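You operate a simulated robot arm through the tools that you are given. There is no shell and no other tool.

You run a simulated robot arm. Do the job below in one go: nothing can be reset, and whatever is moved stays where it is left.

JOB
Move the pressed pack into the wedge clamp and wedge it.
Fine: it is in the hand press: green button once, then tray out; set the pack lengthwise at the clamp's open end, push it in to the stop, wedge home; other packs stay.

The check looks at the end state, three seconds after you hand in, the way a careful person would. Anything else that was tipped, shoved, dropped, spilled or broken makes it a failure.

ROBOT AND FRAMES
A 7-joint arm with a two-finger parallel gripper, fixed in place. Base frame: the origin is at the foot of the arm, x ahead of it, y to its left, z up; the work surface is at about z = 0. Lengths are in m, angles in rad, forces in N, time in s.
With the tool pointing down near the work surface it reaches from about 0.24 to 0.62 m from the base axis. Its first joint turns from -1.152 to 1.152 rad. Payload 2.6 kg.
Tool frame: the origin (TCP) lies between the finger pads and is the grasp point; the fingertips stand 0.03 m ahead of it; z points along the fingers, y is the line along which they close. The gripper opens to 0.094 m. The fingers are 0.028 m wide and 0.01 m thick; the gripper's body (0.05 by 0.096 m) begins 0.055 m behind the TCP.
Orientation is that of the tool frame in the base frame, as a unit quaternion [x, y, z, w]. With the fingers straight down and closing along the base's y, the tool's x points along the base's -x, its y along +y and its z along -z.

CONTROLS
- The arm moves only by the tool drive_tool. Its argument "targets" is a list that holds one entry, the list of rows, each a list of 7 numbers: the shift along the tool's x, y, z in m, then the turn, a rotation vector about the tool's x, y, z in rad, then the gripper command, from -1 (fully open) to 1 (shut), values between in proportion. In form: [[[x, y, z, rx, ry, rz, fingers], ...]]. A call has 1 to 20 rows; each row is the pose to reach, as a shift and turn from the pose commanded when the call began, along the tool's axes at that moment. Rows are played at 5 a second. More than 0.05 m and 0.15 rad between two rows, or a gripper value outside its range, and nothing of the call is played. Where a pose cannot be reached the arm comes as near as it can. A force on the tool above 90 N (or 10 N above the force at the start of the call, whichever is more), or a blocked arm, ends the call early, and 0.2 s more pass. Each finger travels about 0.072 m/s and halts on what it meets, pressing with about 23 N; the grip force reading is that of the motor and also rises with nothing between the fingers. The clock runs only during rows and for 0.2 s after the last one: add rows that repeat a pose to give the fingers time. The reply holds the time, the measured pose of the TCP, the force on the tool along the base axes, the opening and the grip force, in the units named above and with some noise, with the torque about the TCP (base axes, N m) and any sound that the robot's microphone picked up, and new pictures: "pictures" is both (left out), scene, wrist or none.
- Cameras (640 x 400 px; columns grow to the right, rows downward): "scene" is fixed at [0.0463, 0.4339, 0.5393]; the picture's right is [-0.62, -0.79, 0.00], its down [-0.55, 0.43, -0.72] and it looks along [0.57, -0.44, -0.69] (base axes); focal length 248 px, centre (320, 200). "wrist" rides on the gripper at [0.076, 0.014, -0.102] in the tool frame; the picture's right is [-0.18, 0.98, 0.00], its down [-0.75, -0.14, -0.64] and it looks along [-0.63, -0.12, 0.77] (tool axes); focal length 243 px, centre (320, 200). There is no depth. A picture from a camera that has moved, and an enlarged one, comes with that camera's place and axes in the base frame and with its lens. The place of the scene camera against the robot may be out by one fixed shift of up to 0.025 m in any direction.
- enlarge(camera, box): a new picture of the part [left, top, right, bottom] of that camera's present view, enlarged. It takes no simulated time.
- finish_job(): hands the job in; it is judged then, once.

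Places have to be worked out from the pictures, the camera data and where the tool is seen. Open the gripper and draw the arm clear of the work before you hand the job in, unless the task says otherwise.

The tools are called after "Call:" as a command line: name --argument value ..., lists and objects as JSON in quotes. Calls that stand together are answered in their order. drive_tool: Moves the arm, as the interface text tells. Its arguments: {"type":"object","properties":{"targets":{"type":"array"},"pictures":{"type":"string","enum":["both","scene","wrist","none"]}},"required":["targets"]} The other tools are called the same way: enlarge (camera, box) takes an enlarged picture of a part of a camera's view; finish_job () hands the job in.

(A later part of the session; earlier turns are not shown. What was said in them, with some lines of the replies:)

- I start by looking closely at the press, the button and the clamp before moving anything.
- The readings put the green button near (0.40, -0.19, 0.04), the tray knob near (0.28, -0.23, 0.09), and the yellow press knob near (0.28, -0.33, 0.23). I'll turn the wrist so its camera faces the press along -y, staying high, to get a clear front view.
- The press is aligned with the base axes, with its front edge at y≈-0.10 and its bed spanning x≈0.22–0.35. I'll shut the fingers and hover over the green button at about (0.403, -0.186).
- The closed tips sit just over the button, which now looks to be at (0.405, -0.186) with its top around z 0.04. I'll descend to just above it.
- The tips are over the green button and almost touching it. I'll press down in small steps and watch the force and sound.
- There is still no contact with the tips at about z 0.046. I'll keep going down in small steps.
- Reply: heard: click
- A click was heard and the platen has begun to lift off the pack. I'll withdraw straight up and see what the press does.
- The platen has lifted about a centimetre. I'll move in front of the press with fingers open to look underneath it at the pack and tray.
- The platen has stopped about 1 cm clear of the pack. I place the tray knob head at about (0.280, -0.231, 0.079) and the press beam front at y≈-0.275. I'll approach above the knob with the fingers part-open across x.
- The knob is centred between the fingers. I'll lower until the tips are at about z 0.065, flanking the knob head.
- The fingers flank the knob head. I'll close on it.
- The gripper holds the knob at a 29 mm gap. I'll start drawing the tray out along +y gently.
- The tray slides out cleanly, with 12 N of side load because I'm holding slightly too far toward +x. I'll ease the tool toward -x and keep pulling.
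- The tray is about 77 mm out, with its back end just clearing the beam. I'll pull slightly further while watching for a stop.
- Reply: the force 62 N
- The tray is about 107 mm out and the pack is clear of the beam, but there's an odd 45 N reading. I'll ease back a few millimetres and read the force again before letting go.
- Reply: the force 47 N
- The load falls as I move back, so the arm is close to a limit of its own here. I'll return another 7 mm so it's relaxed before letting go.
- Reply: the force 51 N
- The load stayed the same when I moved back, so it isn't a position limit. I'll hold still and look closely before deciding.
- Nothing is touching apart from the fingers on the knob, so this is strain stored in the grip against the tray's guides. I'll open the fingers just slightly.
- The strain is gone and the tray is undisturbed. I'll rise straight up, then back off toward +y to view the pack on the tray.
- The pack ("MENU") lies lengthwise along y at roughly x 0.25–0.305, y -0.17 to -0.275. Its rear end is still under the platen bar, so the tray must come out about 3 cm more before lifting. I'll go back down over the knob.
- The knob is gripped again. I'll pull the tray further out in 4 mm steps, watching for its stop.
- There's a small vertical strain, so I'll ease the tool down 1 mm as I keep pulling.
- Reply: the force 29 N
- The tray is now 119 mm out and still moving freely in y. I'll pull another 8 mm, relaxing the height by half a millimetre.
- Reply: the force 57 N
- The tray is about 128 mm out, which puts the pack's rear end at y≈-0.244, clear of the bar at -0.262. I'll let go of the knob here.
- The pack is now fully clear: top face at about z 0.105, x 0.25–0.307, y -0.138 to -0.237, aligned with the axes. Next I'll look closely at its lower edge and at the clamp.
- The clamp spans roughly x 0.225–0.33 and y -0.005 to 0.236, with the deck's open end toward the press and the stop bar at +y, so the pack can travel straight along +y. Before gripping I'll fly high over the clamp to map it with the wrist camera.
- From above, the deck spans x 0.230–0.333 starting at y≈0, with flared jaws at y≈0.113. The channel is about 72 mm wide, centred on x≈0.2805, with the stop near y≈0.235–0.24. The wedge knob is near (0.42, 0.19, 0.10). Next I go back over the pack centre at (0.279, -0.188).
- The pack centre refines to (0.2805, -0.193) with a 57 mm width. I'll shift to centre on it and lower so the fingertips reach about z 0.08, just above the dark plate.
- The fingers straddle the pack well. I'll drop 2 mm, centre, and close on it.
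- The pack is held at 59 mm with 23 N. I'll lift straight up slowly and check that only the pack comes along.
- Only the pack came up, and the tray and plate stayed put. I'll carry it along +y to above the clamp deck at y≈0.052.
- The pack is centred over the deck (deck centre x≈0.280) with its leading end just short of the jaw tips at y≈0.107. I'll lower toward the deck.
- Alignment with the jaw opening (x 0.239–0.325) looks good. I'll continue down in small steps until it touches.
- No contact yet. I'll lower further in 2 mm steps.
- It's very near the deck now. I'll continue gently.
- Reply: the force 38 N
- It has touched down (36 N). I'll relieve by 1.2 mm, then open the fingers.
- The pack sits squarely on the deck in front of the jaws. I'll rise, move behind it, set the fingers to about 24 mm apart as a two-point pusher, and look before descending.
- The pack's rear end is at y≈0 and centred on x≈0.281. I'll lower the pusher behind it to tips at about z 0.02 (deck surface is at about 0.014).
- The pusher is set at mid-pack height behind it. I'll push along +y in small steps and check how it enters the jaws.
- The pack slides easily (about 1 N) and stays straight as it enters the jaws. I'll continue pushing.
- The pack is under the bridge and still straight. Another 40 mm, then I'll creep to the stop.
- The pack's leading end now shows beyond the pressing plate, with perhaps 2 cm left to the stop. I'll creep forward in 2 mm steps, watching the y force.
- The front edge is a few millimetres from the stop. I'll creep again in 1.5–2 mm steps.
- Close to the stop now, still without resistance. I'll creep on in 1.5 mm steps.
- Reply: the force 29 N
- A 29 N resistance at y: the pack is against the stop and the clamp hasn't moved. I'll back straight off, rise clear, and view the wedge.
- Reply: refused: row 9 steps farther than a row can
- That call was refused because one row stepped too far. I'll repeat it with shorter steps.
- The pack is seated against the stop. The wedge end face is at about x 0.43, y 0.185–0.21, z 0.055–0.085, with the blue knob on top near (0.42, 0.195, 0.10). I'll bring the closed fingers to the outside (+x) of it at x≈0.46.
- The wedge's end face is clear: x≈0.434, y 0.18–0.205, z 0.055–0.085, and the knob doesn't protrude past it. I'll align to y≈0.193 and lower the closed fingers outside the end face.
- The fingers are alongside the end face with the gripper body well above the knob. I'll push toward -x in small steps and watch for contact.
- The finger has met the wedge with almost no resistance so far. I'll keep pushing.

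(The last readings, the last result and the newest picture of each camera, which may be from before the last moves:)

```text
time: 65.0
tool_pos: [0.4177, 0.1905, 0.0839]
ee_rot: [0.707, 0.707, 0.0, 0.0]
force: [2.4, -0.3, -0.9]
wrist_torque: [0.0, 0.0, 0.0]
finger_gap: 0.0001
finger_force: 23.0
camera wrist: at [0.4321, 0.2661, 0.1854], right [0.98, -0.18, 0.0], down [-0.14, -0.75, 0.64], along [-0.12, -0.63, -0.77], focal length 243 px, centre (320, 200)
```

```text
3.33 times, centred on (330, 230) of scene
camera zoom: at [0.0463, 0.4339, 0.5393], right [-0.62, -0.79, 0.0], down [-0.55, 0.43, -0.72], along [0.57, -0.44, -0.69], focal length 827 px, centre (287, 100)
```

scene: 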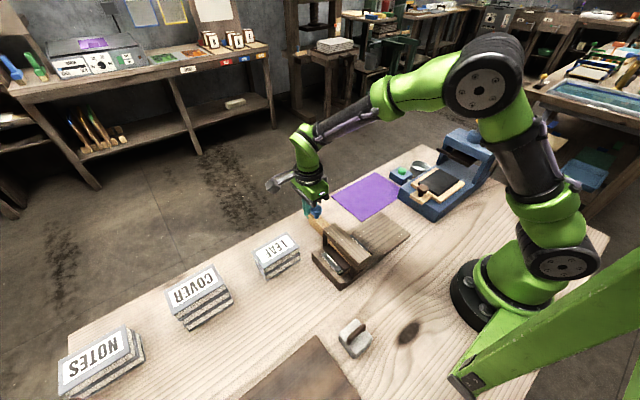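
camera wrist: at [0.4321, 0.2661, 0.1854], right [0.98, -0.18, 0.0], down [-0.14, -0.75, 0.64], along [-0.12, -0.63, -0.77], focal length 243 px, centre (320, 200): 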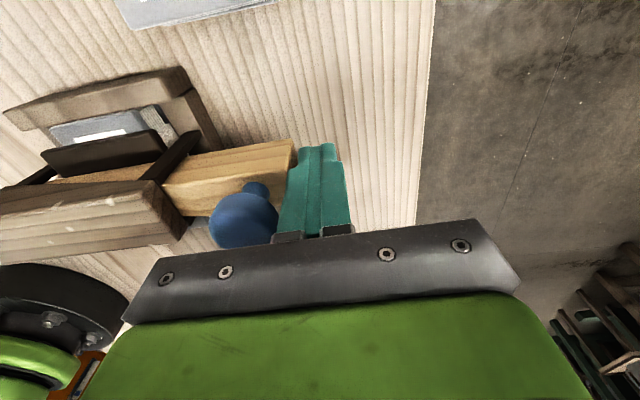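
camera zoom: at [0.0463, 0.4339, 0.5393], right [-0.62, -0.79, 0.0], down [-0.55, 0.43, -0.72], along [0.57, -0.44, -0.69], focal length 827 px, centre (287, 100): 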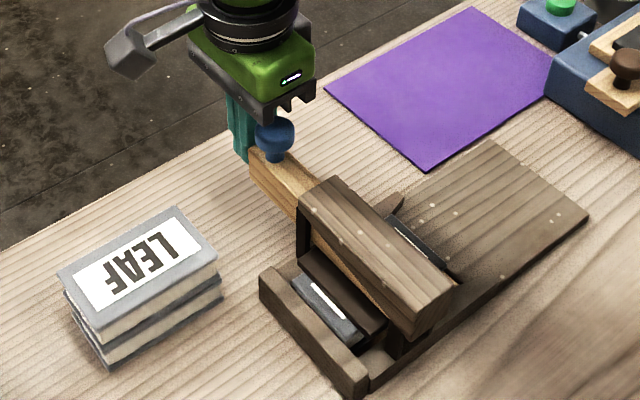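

The wedge slides in at 2–3 N. I'll continue with 3 mm steps, watching for the force to rise.

Call:
drive_tool --targets '[[[0, -0.003, 0, 0, 0, 0, 1], [0, -0.006, 0, 0, 0, 0, 1], [0, -0.009, 0, 0, 0, 0, 1], [0, -0.012, 0, 0, 0, 0, 1], [0, -0.015, 0, 0, 0, 0, 1]]]'

Call:
enlarge --camera "scene" --box '[270, 170, 390, 290]'

```text
time: 66.2
tool_pos: [0.4033, 0.1908, 0.0837]
ee_rot: [0.707, 0.707, 0.0, 0.0]
force: [0.5, -0.8, -0.4]
wrist_torque: [0.01, 0.01, -0.01]
finger_gap: 0.0001
finger_force: 23.4
camera wrist: at [0.4165, 0.2658, 0.185], right [0.98, -0.18, 0.0], down [-0.14, -0.75, 0.64], along [-0.12, -0.63, -0.77], focal length 243 px, centre (320, 200)
```

scene: 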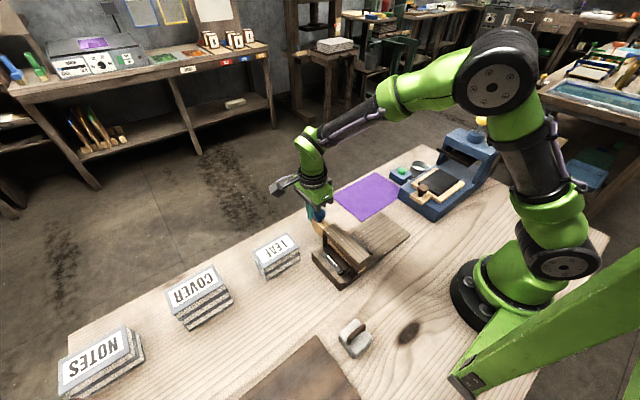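
wrist: 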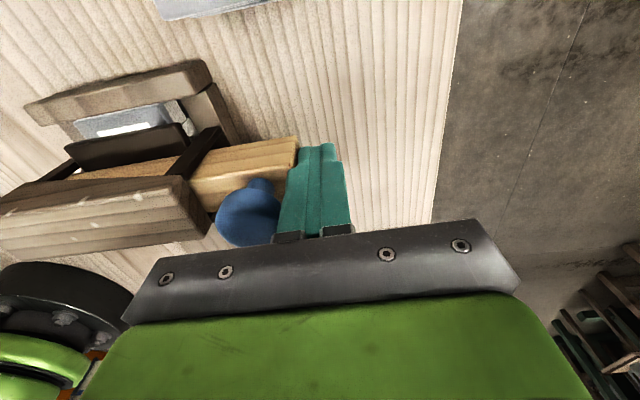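

```text
3.33 times, centred on (330, 230) of scene
camera zoom: at [0.0463, 0.4339, 0.5393], right [-0.62, -0.79, 0.0], down [-0.55, 0.43, -0.72], along [0.57, -0.44, -0.69], focal length 827 px, centre (287, 100)
```

zoom: 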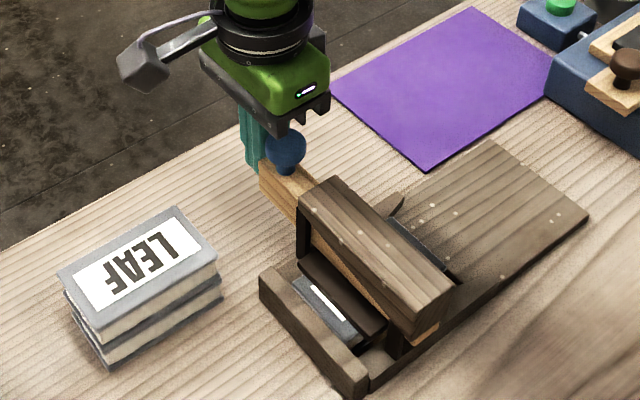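

The thin end is appearing on the far side and the plate is coming down. I'll continue more finely.

Call:
drive_tool --targets '[[[0, -0.002, 0, 0, 0, 0, 1], [0, -0.004, 0, 0, 0, 0, 1], [0, -0.006, 0, 0, 0, 0, 1], [0, -0.008, 0, 0, 0, 0, 1]]]' --pictures "scene"

Call:
enlarge --camera "scene" --box '[300, 200, 380, 290]'

```text
time: 67.2
tool_pos: [0.3944, 0.1911, 0.0838]
ee_rot: [0.707, 0.707, 0.001, -0.001]
force: [5.4, 0.1, -5.6]
wrist_torque: [0.0, -0.1, -0.05]
finger_gap: 0.0002
finger_force: 22.6
```

scene: 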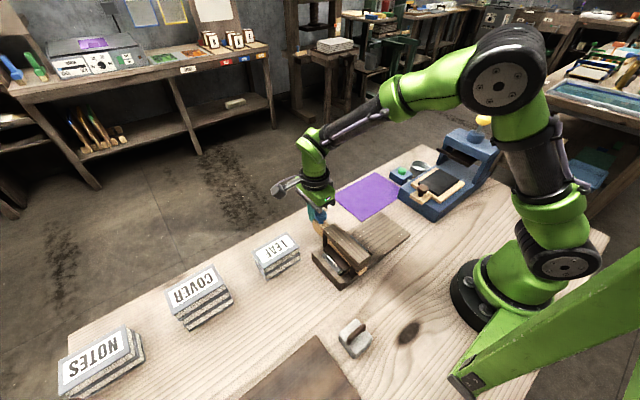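

```text
4.44 times, centred on (340, 245) of scene
camera zoom: at [0.0463, 0.4339, 0.5393], right [-0.62, -0.79, 0.0], down [-0.55, 0.43, -0.72], along [0.57, -0.44, -0.69], focal length 1102 px, centre (231, 0)
```

zoom: 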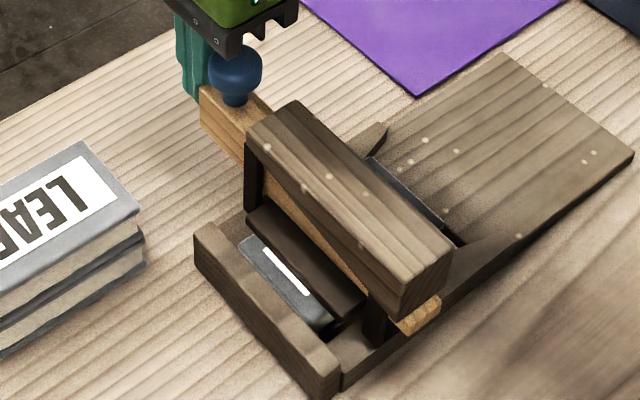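

The force is starting to rise (5 N) and the plate is nearly on the pack. I'll keep going in 2 mm steps.

Call:
drive_tool --targets '[[[0, -0.002, 0, 0, 0, 0, 1], [0, -0.004, 0, 0, 0, 0, 1], [0, -0.006, 0, 0, 0, 0, 1]]]' --pictures "scene"

Call:
enlarge --camera "scene" --box '[300, 200, 380, 290]'

```text
time: 68.0
tool_pos: [0.3937, 0.1899, 0.0834]
ee_rot: [0.705, 0.709, 0.007, 0.006]
force: [50.4, 7.7, -29.2]
wrist_torque: [-0.12, -0.28, -0.34]
finger_gap: 0.0
finger_force: 23.4
```

scene: 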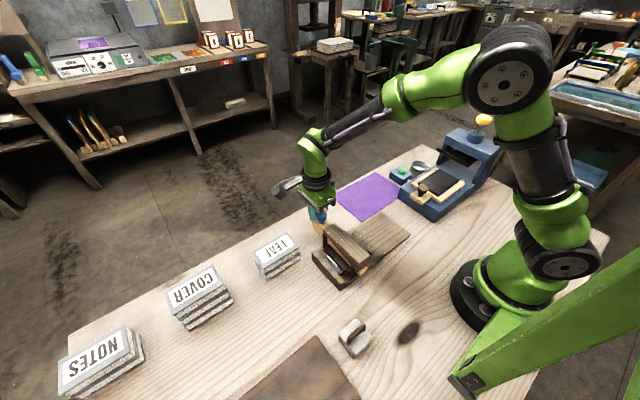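

```text
4.44 times, centred on (340, 245) of scene
camera zoom: at [0.0465, 0.434, 0.5392], right [-0.62, -0.79, 0.0], down [-0.55, 0.43, -0.72], along [0.57, -0.44, -0.69], focal length 1102 px, centre (231, 0)
```

zoom: 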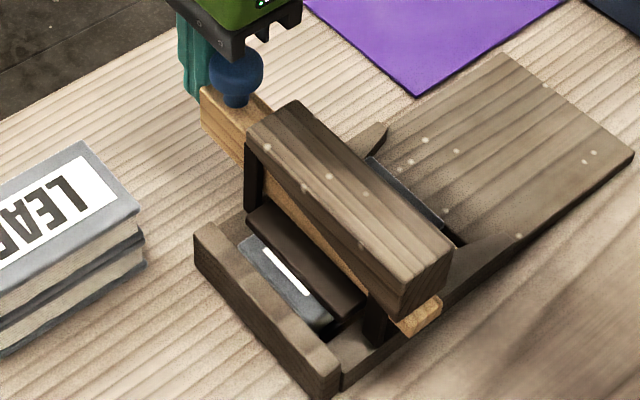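

Resistance has jumped to about 50 N with almost no movement, so the wedge is tightening. I'll lean on it a little more to be sure it's driven home.

Call:
drive_tool --targets '[[[0, -0.0015, 0, 0, 0, 0, 1], [0, -0.003, 0, 0, 0, 0, 1], [0, -0.003, 0, 0, 0, 0, 1], [0, -0.003, 0, 0, 0, 0, 1]]]'

Call:
enlarge --camera "scene" --box '[300, 200, 380, 290]'

Call:
enlarge --camera "wrist" --box '[100, 60, 360, 260]'

```text
time: 69.0
tool_pos: [0.3925, 0.1907, 0.0856]
ee_rot: [0.705, 0.709, 0.011, 0.009]
force: [62.6, 2.4, -30.1]
wrist_torque: [-0.13, -0.09, -0.37]
finger_gap: 0.0001
finger_force: 23.2
camera wrist: at [0.4045, 0.2653, 0.1883], right [0.98, -0.18, 0.03], down [-0.15, -0.76, 0.64], along [-0.09, -0.63, -0.77], focal length 243 px, centre (320, 200)
```

scene: 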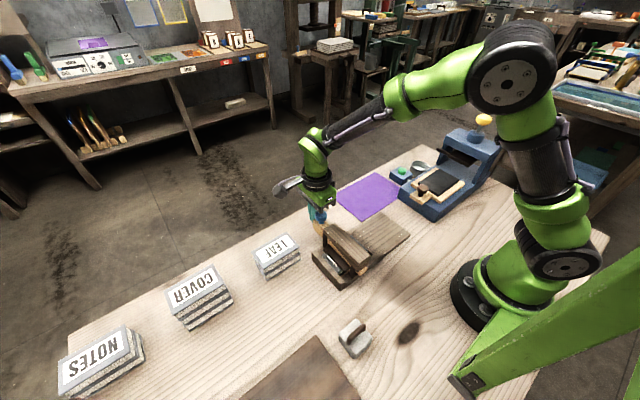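
wrist: 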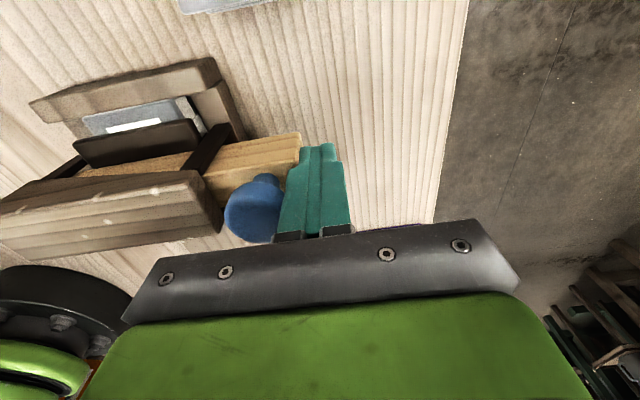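

```text
4.44 times, centred on (340, 245) of scene
camera zoom: at [0.0465, 0.434, 0.5392], right [-0.62, -0.79, 0.0], down [-0.55, 0.43, -0.72], along [0.57, -0.44, -0.69], focal length 1102 px, centre (231, 0)
```

zoom: 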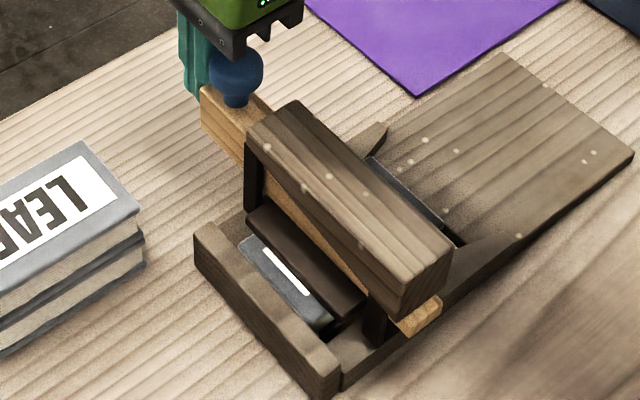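

```text
2.00 times, centred on (230, 160) of wrist
camera zoom: at [0.4045, 0.2653, 0.1883], right [0.98, -0.18, 0.03], down [-0.15, -0.76, 0.64], along [-0.09, -0.63, -0.77], focal length 485 px, centre (500, 280)
```

zoom: 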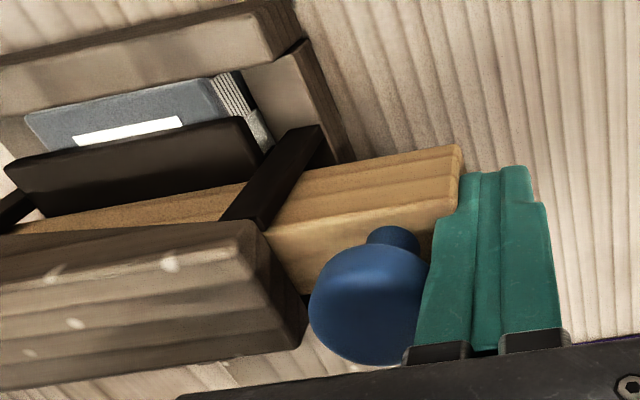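

The wedge isn't moving at about 63 N of push. I'll apply one last slightly harder push to confirm it's solid.

Call:
drive_tool --targets '[[[0, -0.001, 0.001, 0, 0, 0, 1], [0, -0.002, 0.002, 0, 0, 0, 1], [0, -0.003, 0.003, 0, 0, 0, 1], [0, -0.003, 0.003, 0, 0, 0, 1]]]' --pictures "none"

```text
time: 70.0
tool_pos: [0.3942, 0.1894, 0.0857]
ee_rot: [0.706, 0.708, 0.013, 0.009]
force: [53.4, -6.0, 17.3]
wrist_torque: [0.04, 0.46, -0.15]
finger_gap: 0.0001
finger_force: 23.0
```

The wedge stays solid at the same position. I'll ease off toward +x, rise clear, and inspect the result.

Call:
drive_tool --targets '[[[0, 0.005, 0, 0, 0, 0, 1], [0, 0.015, 0, 0, 0, 0, 1], [0, 0.03, 0, 0, 0, 0, 1], [0, 0.05, 0, 0, 0, 0, 1], [0, 0.06, -0.03, 0, 0, 0, 1], [0, 0.06, -0.07, 0, 0, 0, 1], [0, 0.06, -0.11, 0, 0, 0, 1], [0, 0.06, -0.15, 0, 0, 0, 0], [0.0, 0.03, -0.18, 0, 0, 0, -1], [0.0, 0.0, -0.2, 0, 0, 0, -1], [0.02, -0.03, -0.2, 0, 0, 0, -1], [0.02, -0.03, -0.2, 0, 0, 0, -1]]]'

Call:
enlarge --camera "wrist" --box '[160, 0, 440, 175]'

Call:
enlarge --camera "scene" --box '[295, 190, 395, 290]'

```text
time: 72.6
tool_pos: [0.3539, 0.2121, 0.2778]
ee_rot: [0.707, 0.707, -0.001, -0.001]
force: [0.5, -1.5, 0.1]
wrist_torque: [0.02, 0.05, 0.05]
finger_gap: 0.0942
finger_force: 0.2
camera wrist: at [0.3669, 0.2871, 0.3802], right [0.98, -0.18, 0.0], down [-0.14, -0.75, 0.64], along [-0.12, -0.63, -0.77], focal length 243 px, centre (320, 200)
```

scene: 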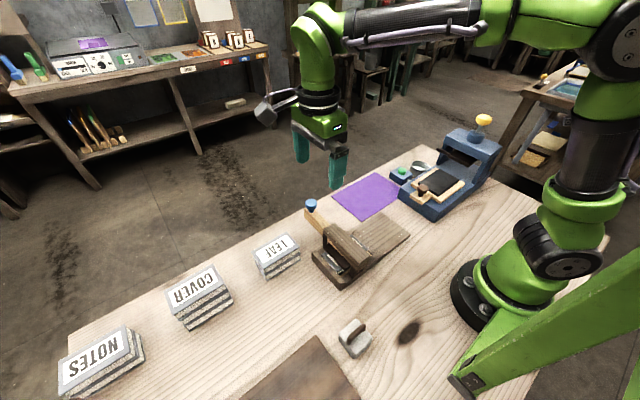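
wrist: 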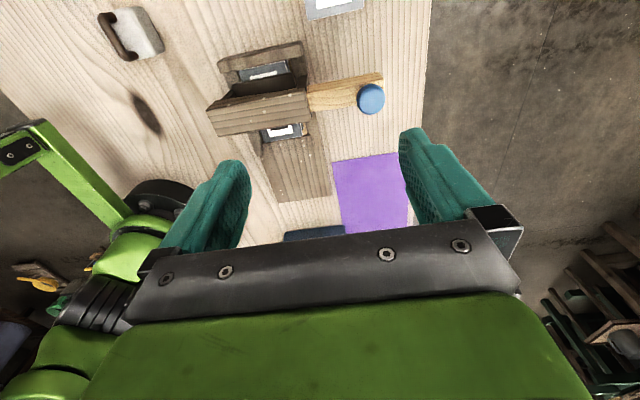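

```text
2.29 times, centred on (300, 88) of wrist
camera zoom: at [0.3669, 0.2871, 0.3802], right [0.98, -0.18, 0.0], down [-0.14, -0.75, 0.64], along [-0.12, -0.63, -0.77], focal length 555 px, centre (366, 457)
```

zoom: 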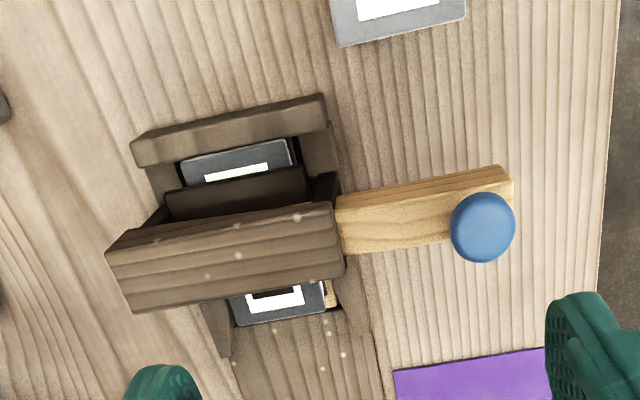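

```text
4.00 times, centred on (345, 240) of scene
camera zoom: at [0.0463, 0.4339, 0.5393], right [-0.62, -0.79, 0.0], down [-0.55, 0.43, -0.72], along [0.57, -0.44, -0.69], focal length 992 px, centre (220, 40)
```

zoom: 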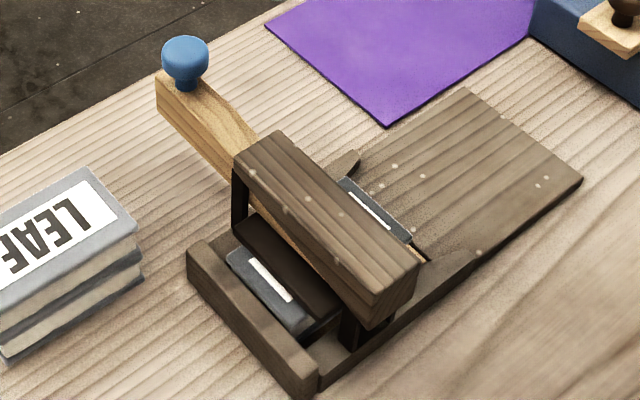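

The wedge didn't stay: it followed the finger back out, with its end now near x≈0.43. I need to learn why, so I'll return to its end, push again, and this time withdraw in tiny steps while watching it.

Call:
drive_tool --targets '[[[0, 0.03, 0, 0, 0, 0, 0], [-0.01, 0.06, 0, 0, 0, 0, 1], [-0.0185, 0.09, 0.01, 0, 0, 0, 1], [-0.0185, 0.11, 0.04, 0, 0, 0, 1], [-0.0185, 0.11, 0.08, 0, 0, 0, 1], [-0.0185, 0.11, 0.12, 0, 0, 0, 1], [-0.0185, 0.11, 0.16, 0, 0, 0, 1], [-0.0185, 0.11, 0.19, 0, 0, 0, 1], [-0.0185, 0.11, 0.193, 0, 0, 0, 1], [-0.0185, 0.11, 0.193, 0, 0, 0, 1]]]'

Call:
enlarge --camera "wrist" --box '[80, 40, 380, 240]'

Call:
enlarge --camera "scene" --box '[280, 180, 380, 280]'

```text
time: 74.8
tool_pos: [0.4628, 0.1921, 0.0868]
ee_rot: [0.707, 0.707, 0.0, 0.0]
force: [0.0, -1.2, 0.3]
wrist_torque: [0.01, -0.01, 0.01]
finger_gap: 0.0
finger_force: 23.3
camera wrist: at [0.4765, 0.2667, 0.1892], right [0.98, -0.18, 0.0], down [-0.14, -0.75, 0.64], along [-0.12, -0.63, -0.77], focal length 243 px, centre (320, 200)
```

scene: 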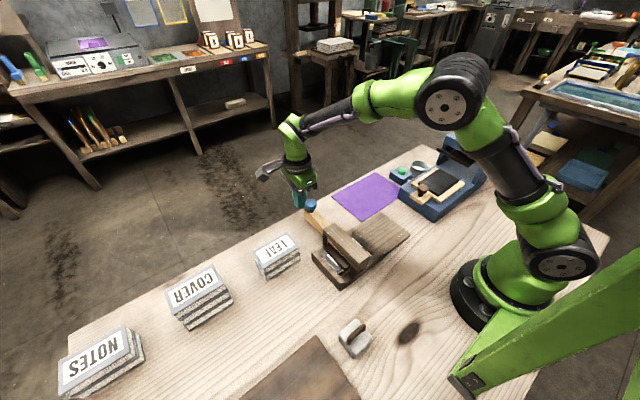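
wrist: 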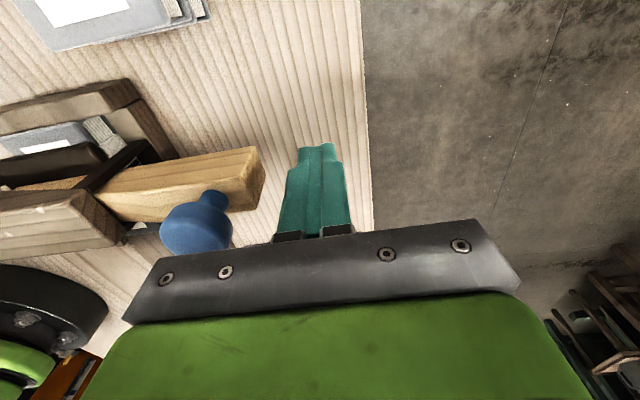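

```text
2.00 times, centred on (230, 140) of wrist
camera zoom: at [0.4765, 0.2667, 0.1892], right [0.98, -0.18, 0.0], down [-0.14, -0.75, 0.64], along [-0.12, -0.63, -0.77], focal length 485 px, centre (500, 320)
```

zoom: 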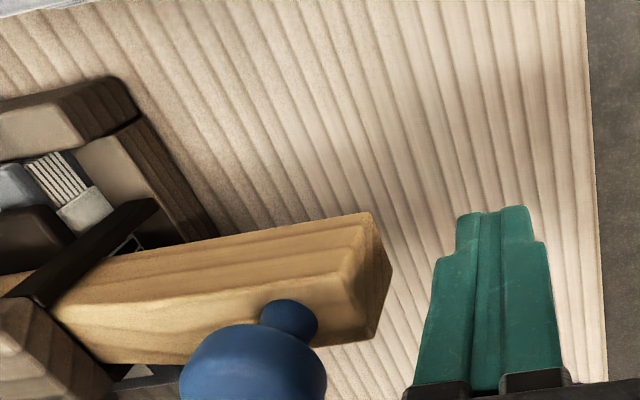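

```text
4.00 times, centred on (330, 230) of scene
camera zoom: at [0.0463, 0.4339, 0.5393], right [-0.62, -0.79, 0.0], down [-0.55, 0.43, -0.72], along [0.57, -0.44, -0.69], focal length 992 px, centre (280, 80)
```

zoom: 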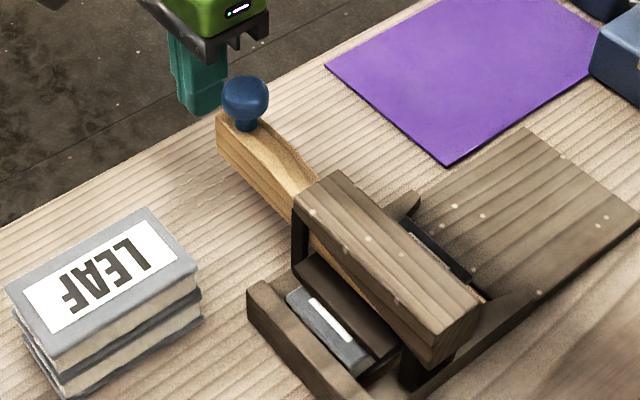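

The wedge now rests about 8 mm further in than originally. I'll do a test push of roughly 15 mm, then back off slightly to see if it follows.

Call:
drive_tool --targets '[[[0, -0.008, 0.002, 0, 0, 0, 1], [0, -0.016, 0.002, 0, 0, 0, 1], [0, -0.024, 0.002, 0, 0, 0, 1], [0, -0.03, 0.002, 0, 0, 0, 1], [0, -0.036, 0.002, 0, 0, 0, 1], [0, -0.042, 0.002, 0, 0, 0, 1]]]' --pictures "wrist"

Call:
enlarge --camera "wrist" --box '[80, 40, 380, 240]'

Call:
drive_tool --targets '[[[0, 0.002, 0, 0, 0, 0, 1], [0, 0.005, 0, 0, 0, 0, 1], [0, 0.008, 0, 0, 0, 0, 1]]]' --pictures "wrist"

Call:
enlarge --camera "wrist" --box '[80, 40, 380, 240]'

```text
time: 76.2
tool_pos: [0.4201, 0.192, 0.0852]
ee_rot: [0.707, 0.707, 0.0, -0.001]
force: [1.3, 0.2, 0.2]
wrist_torque: [-0.01, -0.01, 0.06]
finger_gap: 0.0
finger_force: 23.0
camera wrist: at [0.4344, 0.2678, 0.1874], right [0.98, -0.18, 0.0], down [-0.14, -0.75, 0.64], along [-0.12, -0.63, -0.77], focal length 243 px, centre (320, 200)
```

wrist: 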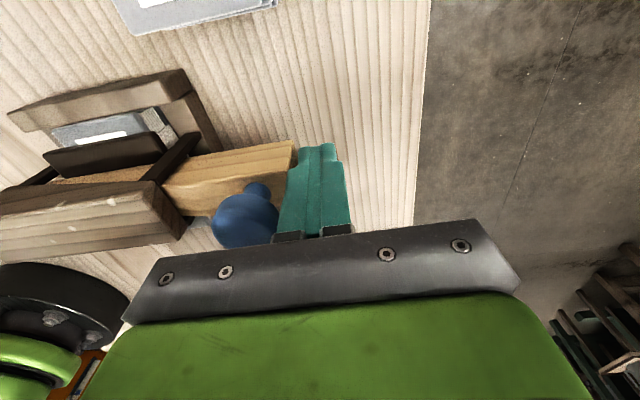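

```text
2.00 times, centred on (230, 140) of wrist
camera zoom: at [0.4344, 0.2678, 0.1874], right [0.98, -0.18, 0.0], down [-0.14, -0.75, 0.64], along [-0.12, -0.63, -0.77], focal length 485 px, centre (500, 320)
```

zoom: 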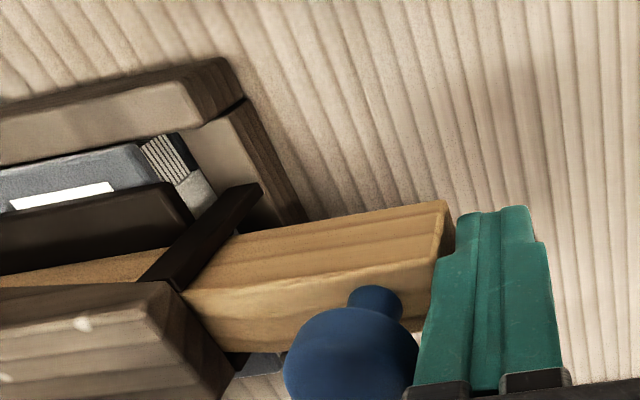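

```text
time: 77.0
tool_pos: [0.4276, 0.192, 0.0842]
ee_rot: [0.707, 0.707, -0.001, 0.0]
force: [0.0, 1.1, 0.1]
wrist_torque: [-0.04, 0.0, 0.0]
finger_gap: 0.0
finger_force: 22.5
camera wrist: at [0.4431, 0.2671, 0.1877], right [0.98, -0.18, 0.0], down [-0.14, -0.75, 0.64], along [-0.12, -0.63, -0.77], focal length 243 px, centre (320, 200)
```

wrist: 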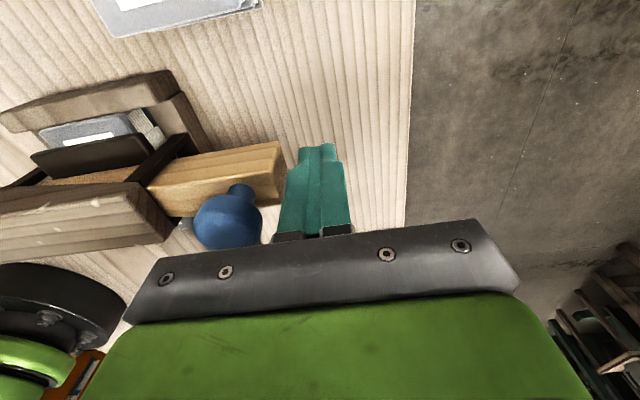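

```text
2.00 times, centred on (230, 140) of wrist
camera zoom: at [0.4431, 0.2671, 0.1877], right [0.98, -0.18, 0.0], down [-0.14, -0.75, 0.64], along [-0.12, -0.63, -0.77], focal length 485 px, centre (500, 320)
```

zoom: 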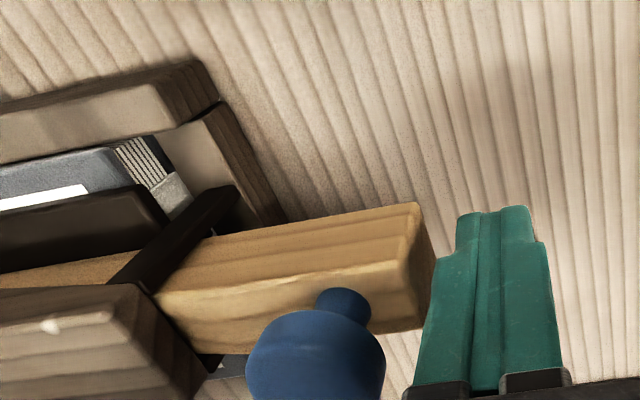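

In this range the wedge stays put when I back off, so it sprang out only after being loaded hard and released quickly. I'll push to first firm contact again, then unload very slowly.

Call:
drive_tool --targets '[[[0, -0.008, 0, 0, 0, 0, 1], [0, -0.014, 0, 0, 0, 0, 1], [0, -0.02, 0, 0, 0, 0, 1], [0, -0.025, 0, 0, 0, 0, 1], [0, -0.028, 0, 0, 0, 0, 1], [0, -0.03, 0, 0, 0, 0, 1], [0, -0.031, 0, 0, 0, 0, 1], [0, -0.032, 0, 0, 0, 0, 1]]]' --pictures "both"

Call:
enlarge --camera "wrist" --box '[80, 40, 380, 240]'

Call:
enlarge --camera "scene" --box '[310, 210, 380, 290]'

```text
time: 78.8
tool_pos: [0.3959, 0.1925, 0.0852]
ee_rot: [0.707, 0.707, 0.0, 0.001]
force: [5.5, -2.6, -2.5]
wrist_torque: [-0.03, -0.11, 0.03]
finger_gap: 0.0002
finger_force: 23.0
camera wrist: at [0.4107, 0.2675, 0.1877], right [0.98, -0.18, 0.0], down [-0.14, -0.75, 0.64], along [-0.12, -0.63, -0.77], focal length 243 px, centre (320, 200)
```

scene: 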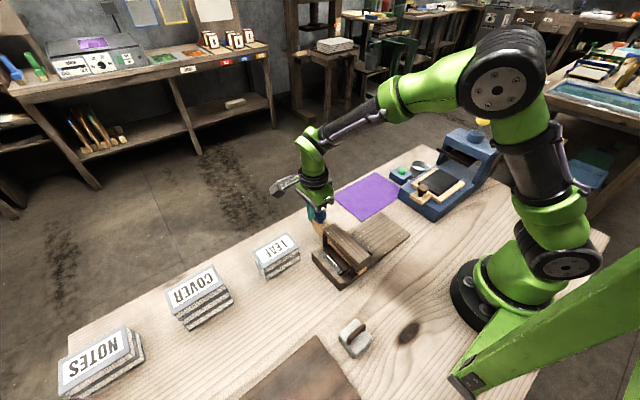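
wrist: 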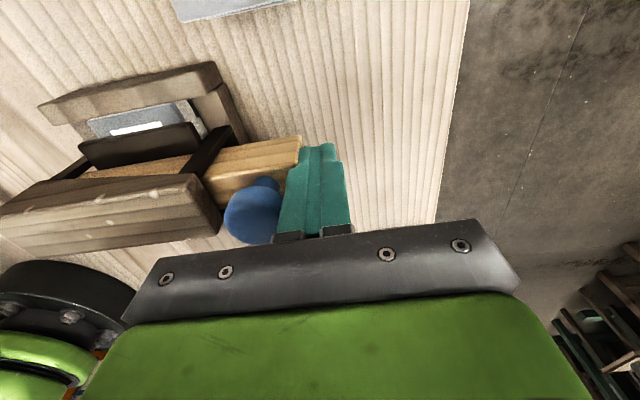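

```text
2.00 times, centred on (230, 140) of wrist
camera zoom: at [0.4107, 0.2675, 0.1877], right [0.98, -0.18, 0.0], down [-0.14, -0.75, 0.64], along [-0.12, -0.63, -0.77], focal length 485 px, centre (500, 320)
```

zoom: 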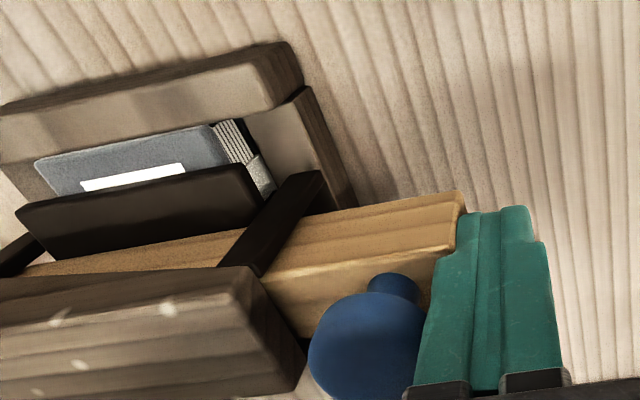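

```text
5.00 times, centred on (345, 250) of scene
camera zoom: at [0.0463, 0.4339, 0.5393], right [-0.62, -0.79, 0.0], down [-0.55, 0.43, -0.72], along [0.57, -0.44, -0.69], focal length 1240 px, centre (195, -50)
```

zoom: 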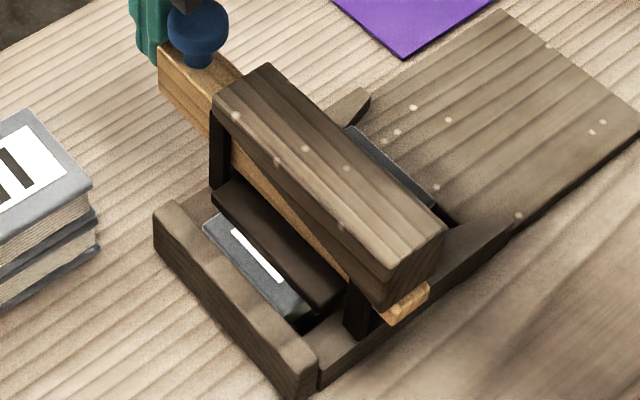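

Firm contact is beginning (5.5 N). I'll go on in 1 mm steps to a moderate load.

Call:
drive_tool --targets '[[[0, -0.001, 0, 0, 0, 0, 1], [0, -0.002, 0, 0, 0, 0, 1], [0, -0.003, 0, 0, 0, 0, 1], [0, -0.003, 0, 0, 0, 0, 1]]]' --pictures "none"

```text
time: 79.8
tool_pos: [0.394, 0.1926, 0.0852]
ee_rot: [0.707, 0.707, 0.001, 0.001]
force: [16.1, 1.1, -12.2]
wrist_torque: [0.0, -0.34, -0.03]
finger_gap: 0.0
finger_force: 22.7
```

It's at a 16 N load. Now I'll unload very slowly, 0.5 mm per row, and look at the wedge.

Call:
drive_tool --targets '[[[0, 0.0005, 0, 0, 0, 0, 1], [0, 0.001, 0, 0, 0, 0, 1], [0, 0.0015, 0, 0, 0, 0, 1], [0, 0.002, 0, 0, 0, 0, 1], [0, 0.0025, 0, 0, 0, 0, 1], [0, 0.003, 0, 0, 0, 0, 1], [0, 0.0035, 0, 0, 0, 0, 1], [0, 0.004, 0, 0, 0, 0, 1], [0, 0.005, 0, 0, 0, 0, 1], [0, 0.006, 0, 0, 0, 0, 1], [0, 0.007, 0, 0, 0, 0, 1], [0, 0.008, 0, 0, 0, 0, 1]]]'

Call:
enlarge --camera "wrist" --box '[80, 40, 380, 240]'

Call:
enlarge --camera "scene" --box '[310, 210, 380, 290]'

```text
time: 82.4
tool_pos: [0.4016, 0.1923, 0.084]
ee_rot: [0.707, 0.707, 0.0, 0.0]
force: [-0.4, -0.7, 1.0]
wrist_torque: [0.0, 0.0, 0.02]
finger_gap: 0.0002
finger_force: 23.0
camera wrist: at [0.4162, 0.2676, 0.1869], right [0.98, -0.18, 0.0], down [-0.14, -0.75, 0.64], along [-0.12, -0.63, -0.77], focal length 243 px, centre (320, 200)
```

scene: 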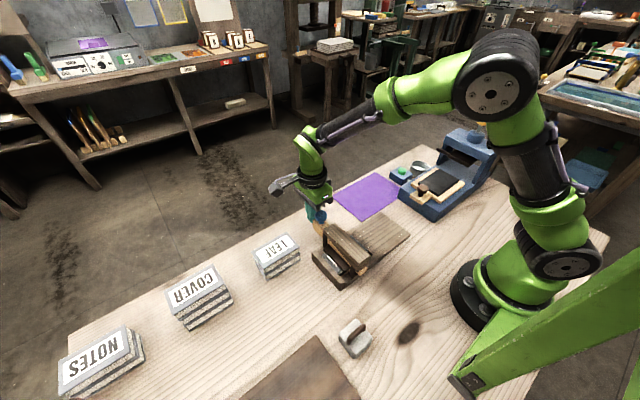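
wrist: 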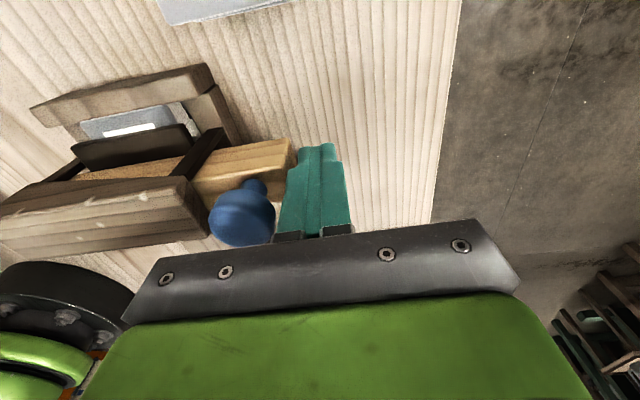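

```text
2.00 times, centred on (230, 140) of wrist
camera zoom: at [0.4162, 0.2676, 0.1869], right [0.98, -0.18, 0.0], down [-0.14, -0.75, 0.64], along [-0.12, -0.63, -0.77], focal length 485 px, centre (500, 320)
```

zoom: 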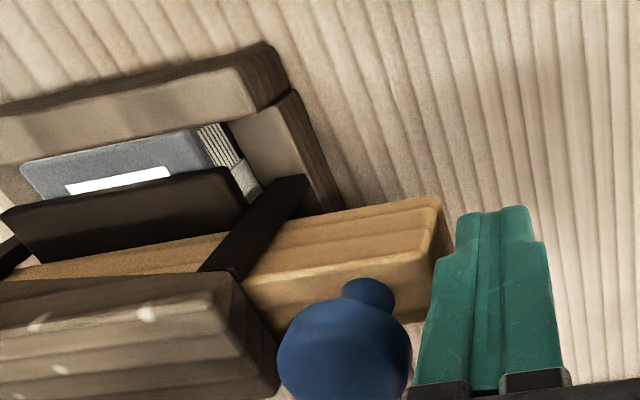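

```text
5.00 times, centred on (345, 250) of scene
camera zoom: at [0.0463, 0.4339, 0.5393], right [-0.62, -0.79, 0.0], down [-0.55, 0.43, -0.72], along [0.57, -0.44, -0.69], focal length 1240 px, centre (195, -50)
```

zoom: 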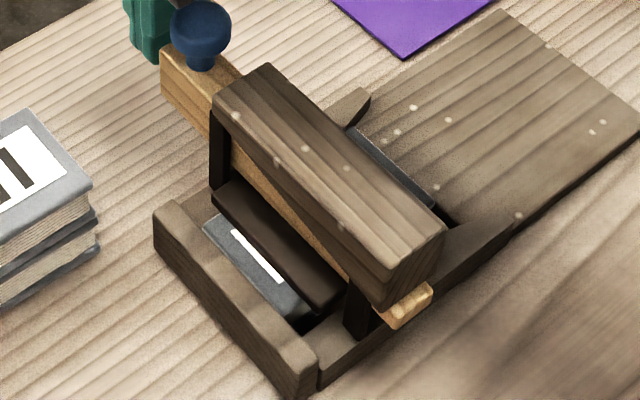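

With a gentle release the wedge stays fully in. Its thin end sits at the same spot as under the hard push, and the finger is about 7 mm clear. I'll withdraw outward, rise, and check again from above.

Call:
drive_tool --targets '[[[0, 0.008, 0, 0, 0, 0, 1], [0, 0.02, 0, 0, 0, 0, 1], [0, 0.035, 0, 0, 0, 0, 1], [0, 0.05, 0, 0, 0, 0, 1], [0, 0.055, -0.03, 0, 0, 0, 1], [0, 0.055, -0.07, 0, 0, 0, 1], [0, 0.055, -0.11, 0, 0, 0, 1], [0, 0.055, -0.15, 0, 0, 0, 0], [0.0, 0.025, -0.18, 0, 0, 0, -1], [0.0, -0.01, -0.2, 0, 0, 0, -1], [0.02, -0.045, -0.2, 0, 0, 0, -1], [0.02, -0.045, -0.2, 0, 0, 0, -1]]]'

Call:
enlarge --camera "wrist" --box '[160, 0, 440, 175]'

Call:
enlarge --camera "scene" --box '[310, 210, 380, 290]'

```text
time: 85.0
tool_pos: [0.3572, 0.2121, 0.2848]
ee_rot: [0.707, 0.707, 0.0, 0.0]
force: [-0.4, 0.3, -0.3]
wrist_torque: [0.01, 0.0, 0.01]
finger_gap: 0.0939
finger_force: 0.0
camera wrist: at [0.3716, 0.2877, 0.388], right [0.98, -0.18, 0.0], down [-0.14, -0.75, 0.64], along [-0.12, -0.63, -0.77], focal length 243 px, centre (320, 200)
```

scene: 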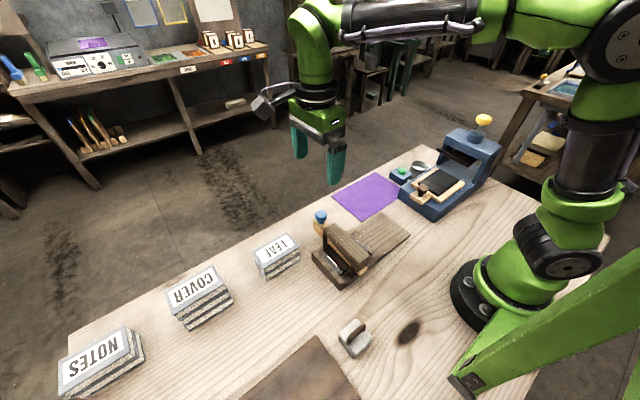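
wrist: 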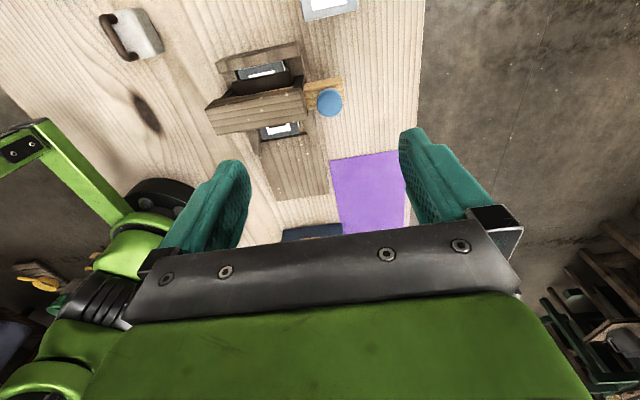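

```text
2.29 times, centred on (300, 88) of wrist
camera zoom: at [0.3716, 0.2877, 0.388], right [0.98, -0.18, 0.0], down [-0.14, -0.75, 0.64], along [-0.12, -0.63, -0.77], focal length 555 px, centre (366, 457)
```

zoom: 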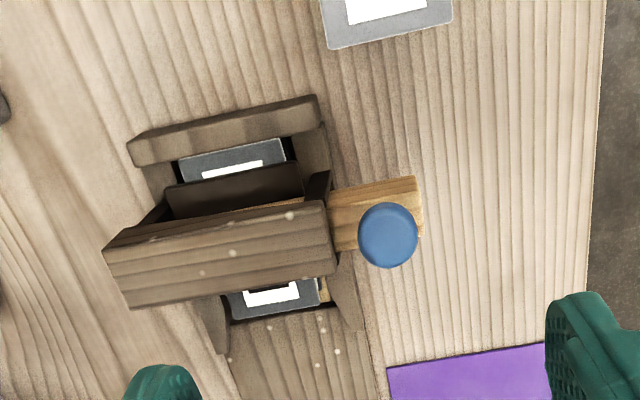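

```text
5.00 times, centred on (345, 250) of scene
camera zoom: at [0.0463, 0.4339, 0.5393], right [-0.62, -0.79, 0.0], down [-0.55, 0.43, -0.72], along [0.57, -0.44, -0.69], focal length 1240 px, centre (195, -50)
```

zoom: 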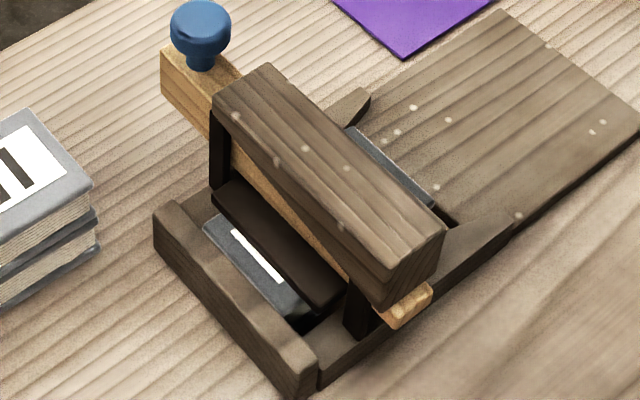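

The wedge is holding on its own with the thin end through. I'll compare the pack position against the moment it touched the stop, using the same enlargement.

Call:
enlarge --camera "scene" --box '[300, 220, 380, 295]'

Call:
enlarge --camera "wrist" --box '[200, 30, 350, 150]'

Call:
enlarge --camera "scene" --box '[380, 100, 520, 220]'

```text
5.33 times, centred on (340, 258) of scene
camera zoom: at [0.0463, 0.4339, 0.5393], right [-0.62, -0.79, 0.0], down [-0.55, 0.43, -0.72], along [0.57, -0.44, -0.69], focal length 1323 px, centre (213, -107)
```

zoom: 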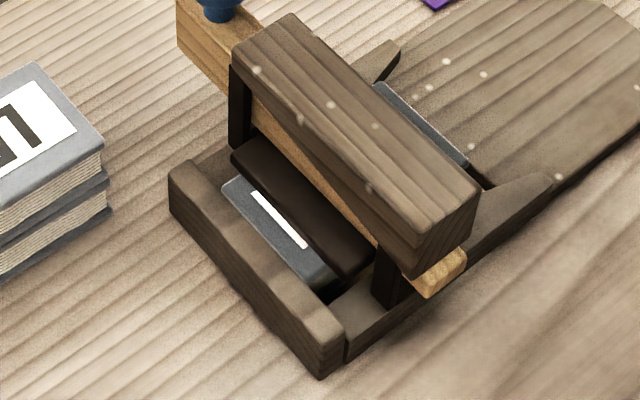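

```text
3.33 times, centred on (275, 90) of wrist
camera zoom: at [0.3716, 0.2877, 0.388], right [0.98, -0.18, 0.0], down [-0.14, -0.75, 0.64], along [-0.12, -0.63, -0.77], focal length 809 px, centre (470, 567)
```

zoom: 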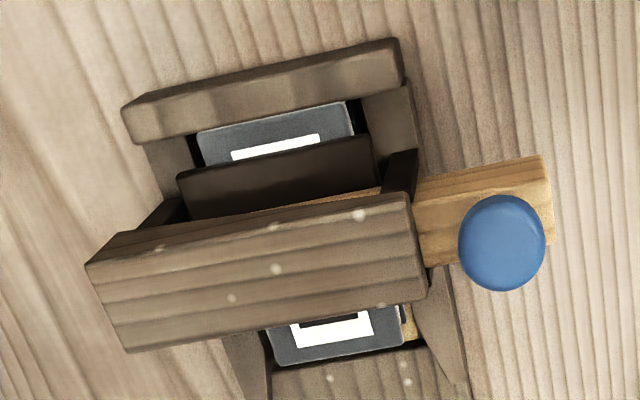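

```text
3.33 times, centred on (450, 160) of scene
camera zoom: at [0.0463, 0.4339, 0.5393], right [-0.62, -0.79, 0.0], down [-0.55, 0.43, -0.72], along [0.57, -0.44, -0.69], focal length 827 px, centre (-113, 333)
```

zoom: 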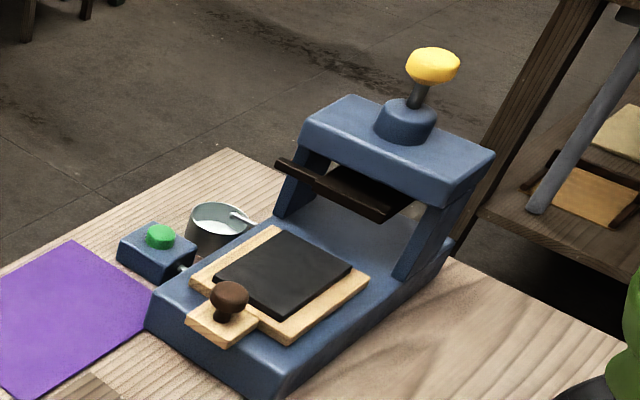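

The pack sits in exactly the same place as when it met the stop, the plate is down on it, and the press, tray and other packs are untouched. I'll draw the arm up and away with the gripper open and confirm the wedge keeps holding.

Call:
drive_tool --targets '[[[0, 0, -0.03, 0, 0, 0, -1], [-0.03, 0, -0.06, 0, 0, 0, -1], [-0.07, 0, -0.07, 0, 0, 0, -1], [-0.11, 0, -0.07, 0, 0, 0, -1], [-0.15, 0, -0.07, 0, 0, 0, -1], [-0.19, 0, -0.07, 0, 0, 0, -1], [-0.23, 0, -0.07, 0, 0, 0, -1], [-0.25, 0, -0.07, 0, 0, 0, -1], [-0.25, 0, -0.07, 0, 0, 0, -1], [-0.25, 0, -0.07, 0, 0, 0, -1], [-0.25, 0, -0.07, 0, 0, 0, -1], [-0.25, 0, -0.07, 0, 0, 0, -1]]]'

Call:
enlarge --camera "scene" --box '[300, 220, 380, 295]'

Call:
enlarge --camera "scene" --box '[50, 180, 410, 400]'

```text
time: 87.6
tool_pos: [0.3567, -0.0365, 0.3565]
ee_rot: [0.708, 0.707, 0.001, 0.001]
force: [-0.1, 0.2, -0.2]
wrist_torque: [0.0, -0.04, 0.01]
finger_gap: 0.0939
finger_force: 0.2
camera wrist: at [0.3705, 0.0374, 0.459], right [0.98, -0.18, 0.0], down [-0.14, -0.75, 0.64], along [-0.12, -0.63, -0.77], focal length 243 px, centre (320, 200)
```

scene: 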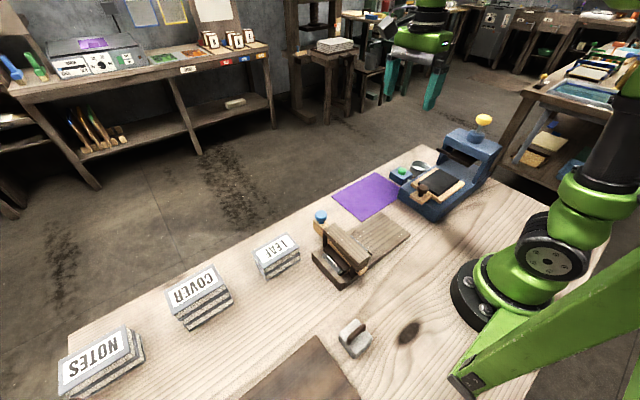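
wrist: 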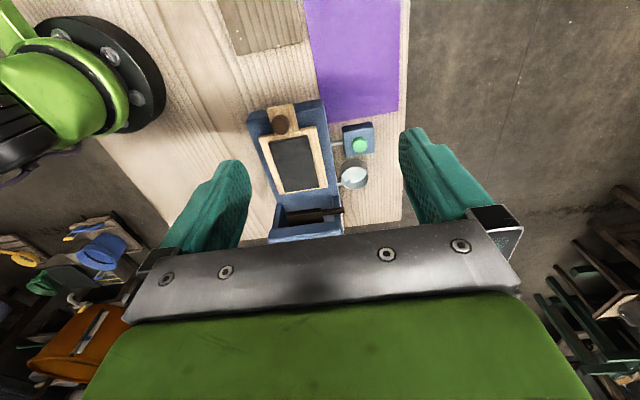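

```text
5.33 times, centred on (340, 258) of scene
camera zoom: at [0.0463, 0.4339, 0.5393], right [-0.62, -0.79, 0.0], down [-0.55, 0.43, -0.72], along [0.57, -0.44, -0.69], focal length 1323 px, centre (213, -107)
```

zoom: 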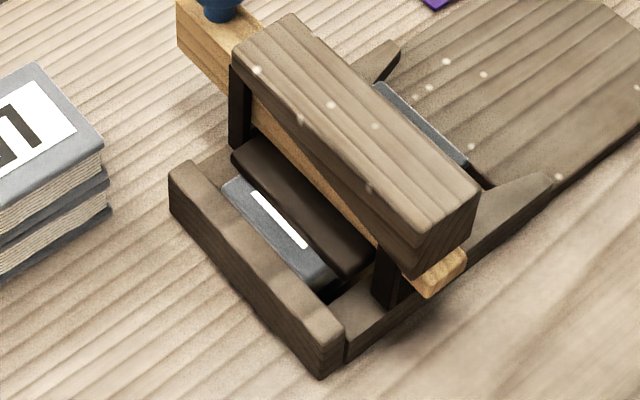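

```text
1.78 times, centred on (230, 290) of scene
camera zoom: at [0.0463, 0.4339, 0.5393], right [-0.62, -0.79, 0.0], down [-0.55, 0.43, -0.72], along [0.57, -0.44, -0.69], focal length 441 px, centre (480, 40)
```

zoom: 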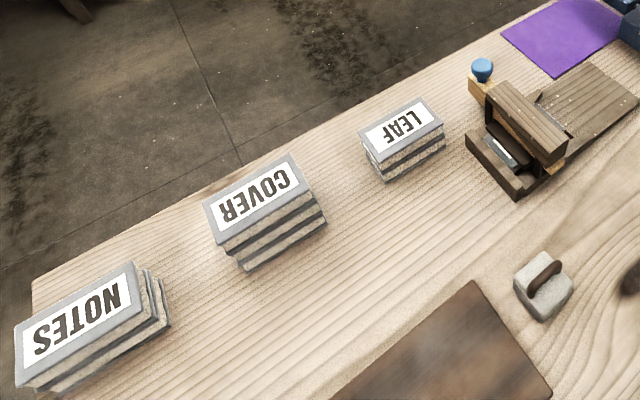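

The pack is still at the stop, and the wedge and plate haven't shifted over several seconds. The tray is out, the other packs and the weight are untouched, and the arm is clear with the gripper open. I'm handing in.

Call:
finish_job

```text
The job is handed in.
```

The MENU pack is in the wedge clamp, pushed in to the stop and wedged, and I've handed the job in.

- **Press:** I pressed the green button once and heard it click, and the platen lifted. I then pulled the tray out about 128 mm and left it out.
- **Pack:** I set it lengthwise at the clamp's open end and pushed it in until it met the stop at about 29 N. It was still in that position when I handed in.
- **Wedge:** The first push, to about 60 N, drove it in, but it came most of the way back out as I withdrew. I pushed it in again to about 16 N, where it stopped at the same place, and let go very slowly. It then stayed in until I handed in, about 5 seconds.
- **Everything else:** The LEAF, COVER and NOTES packs and the weight look unmoved. The arm is clear of the work with the gripper open.

I'm least sure of the wedge. The second push was lighter than the first, so it is holding but may not be very tight.
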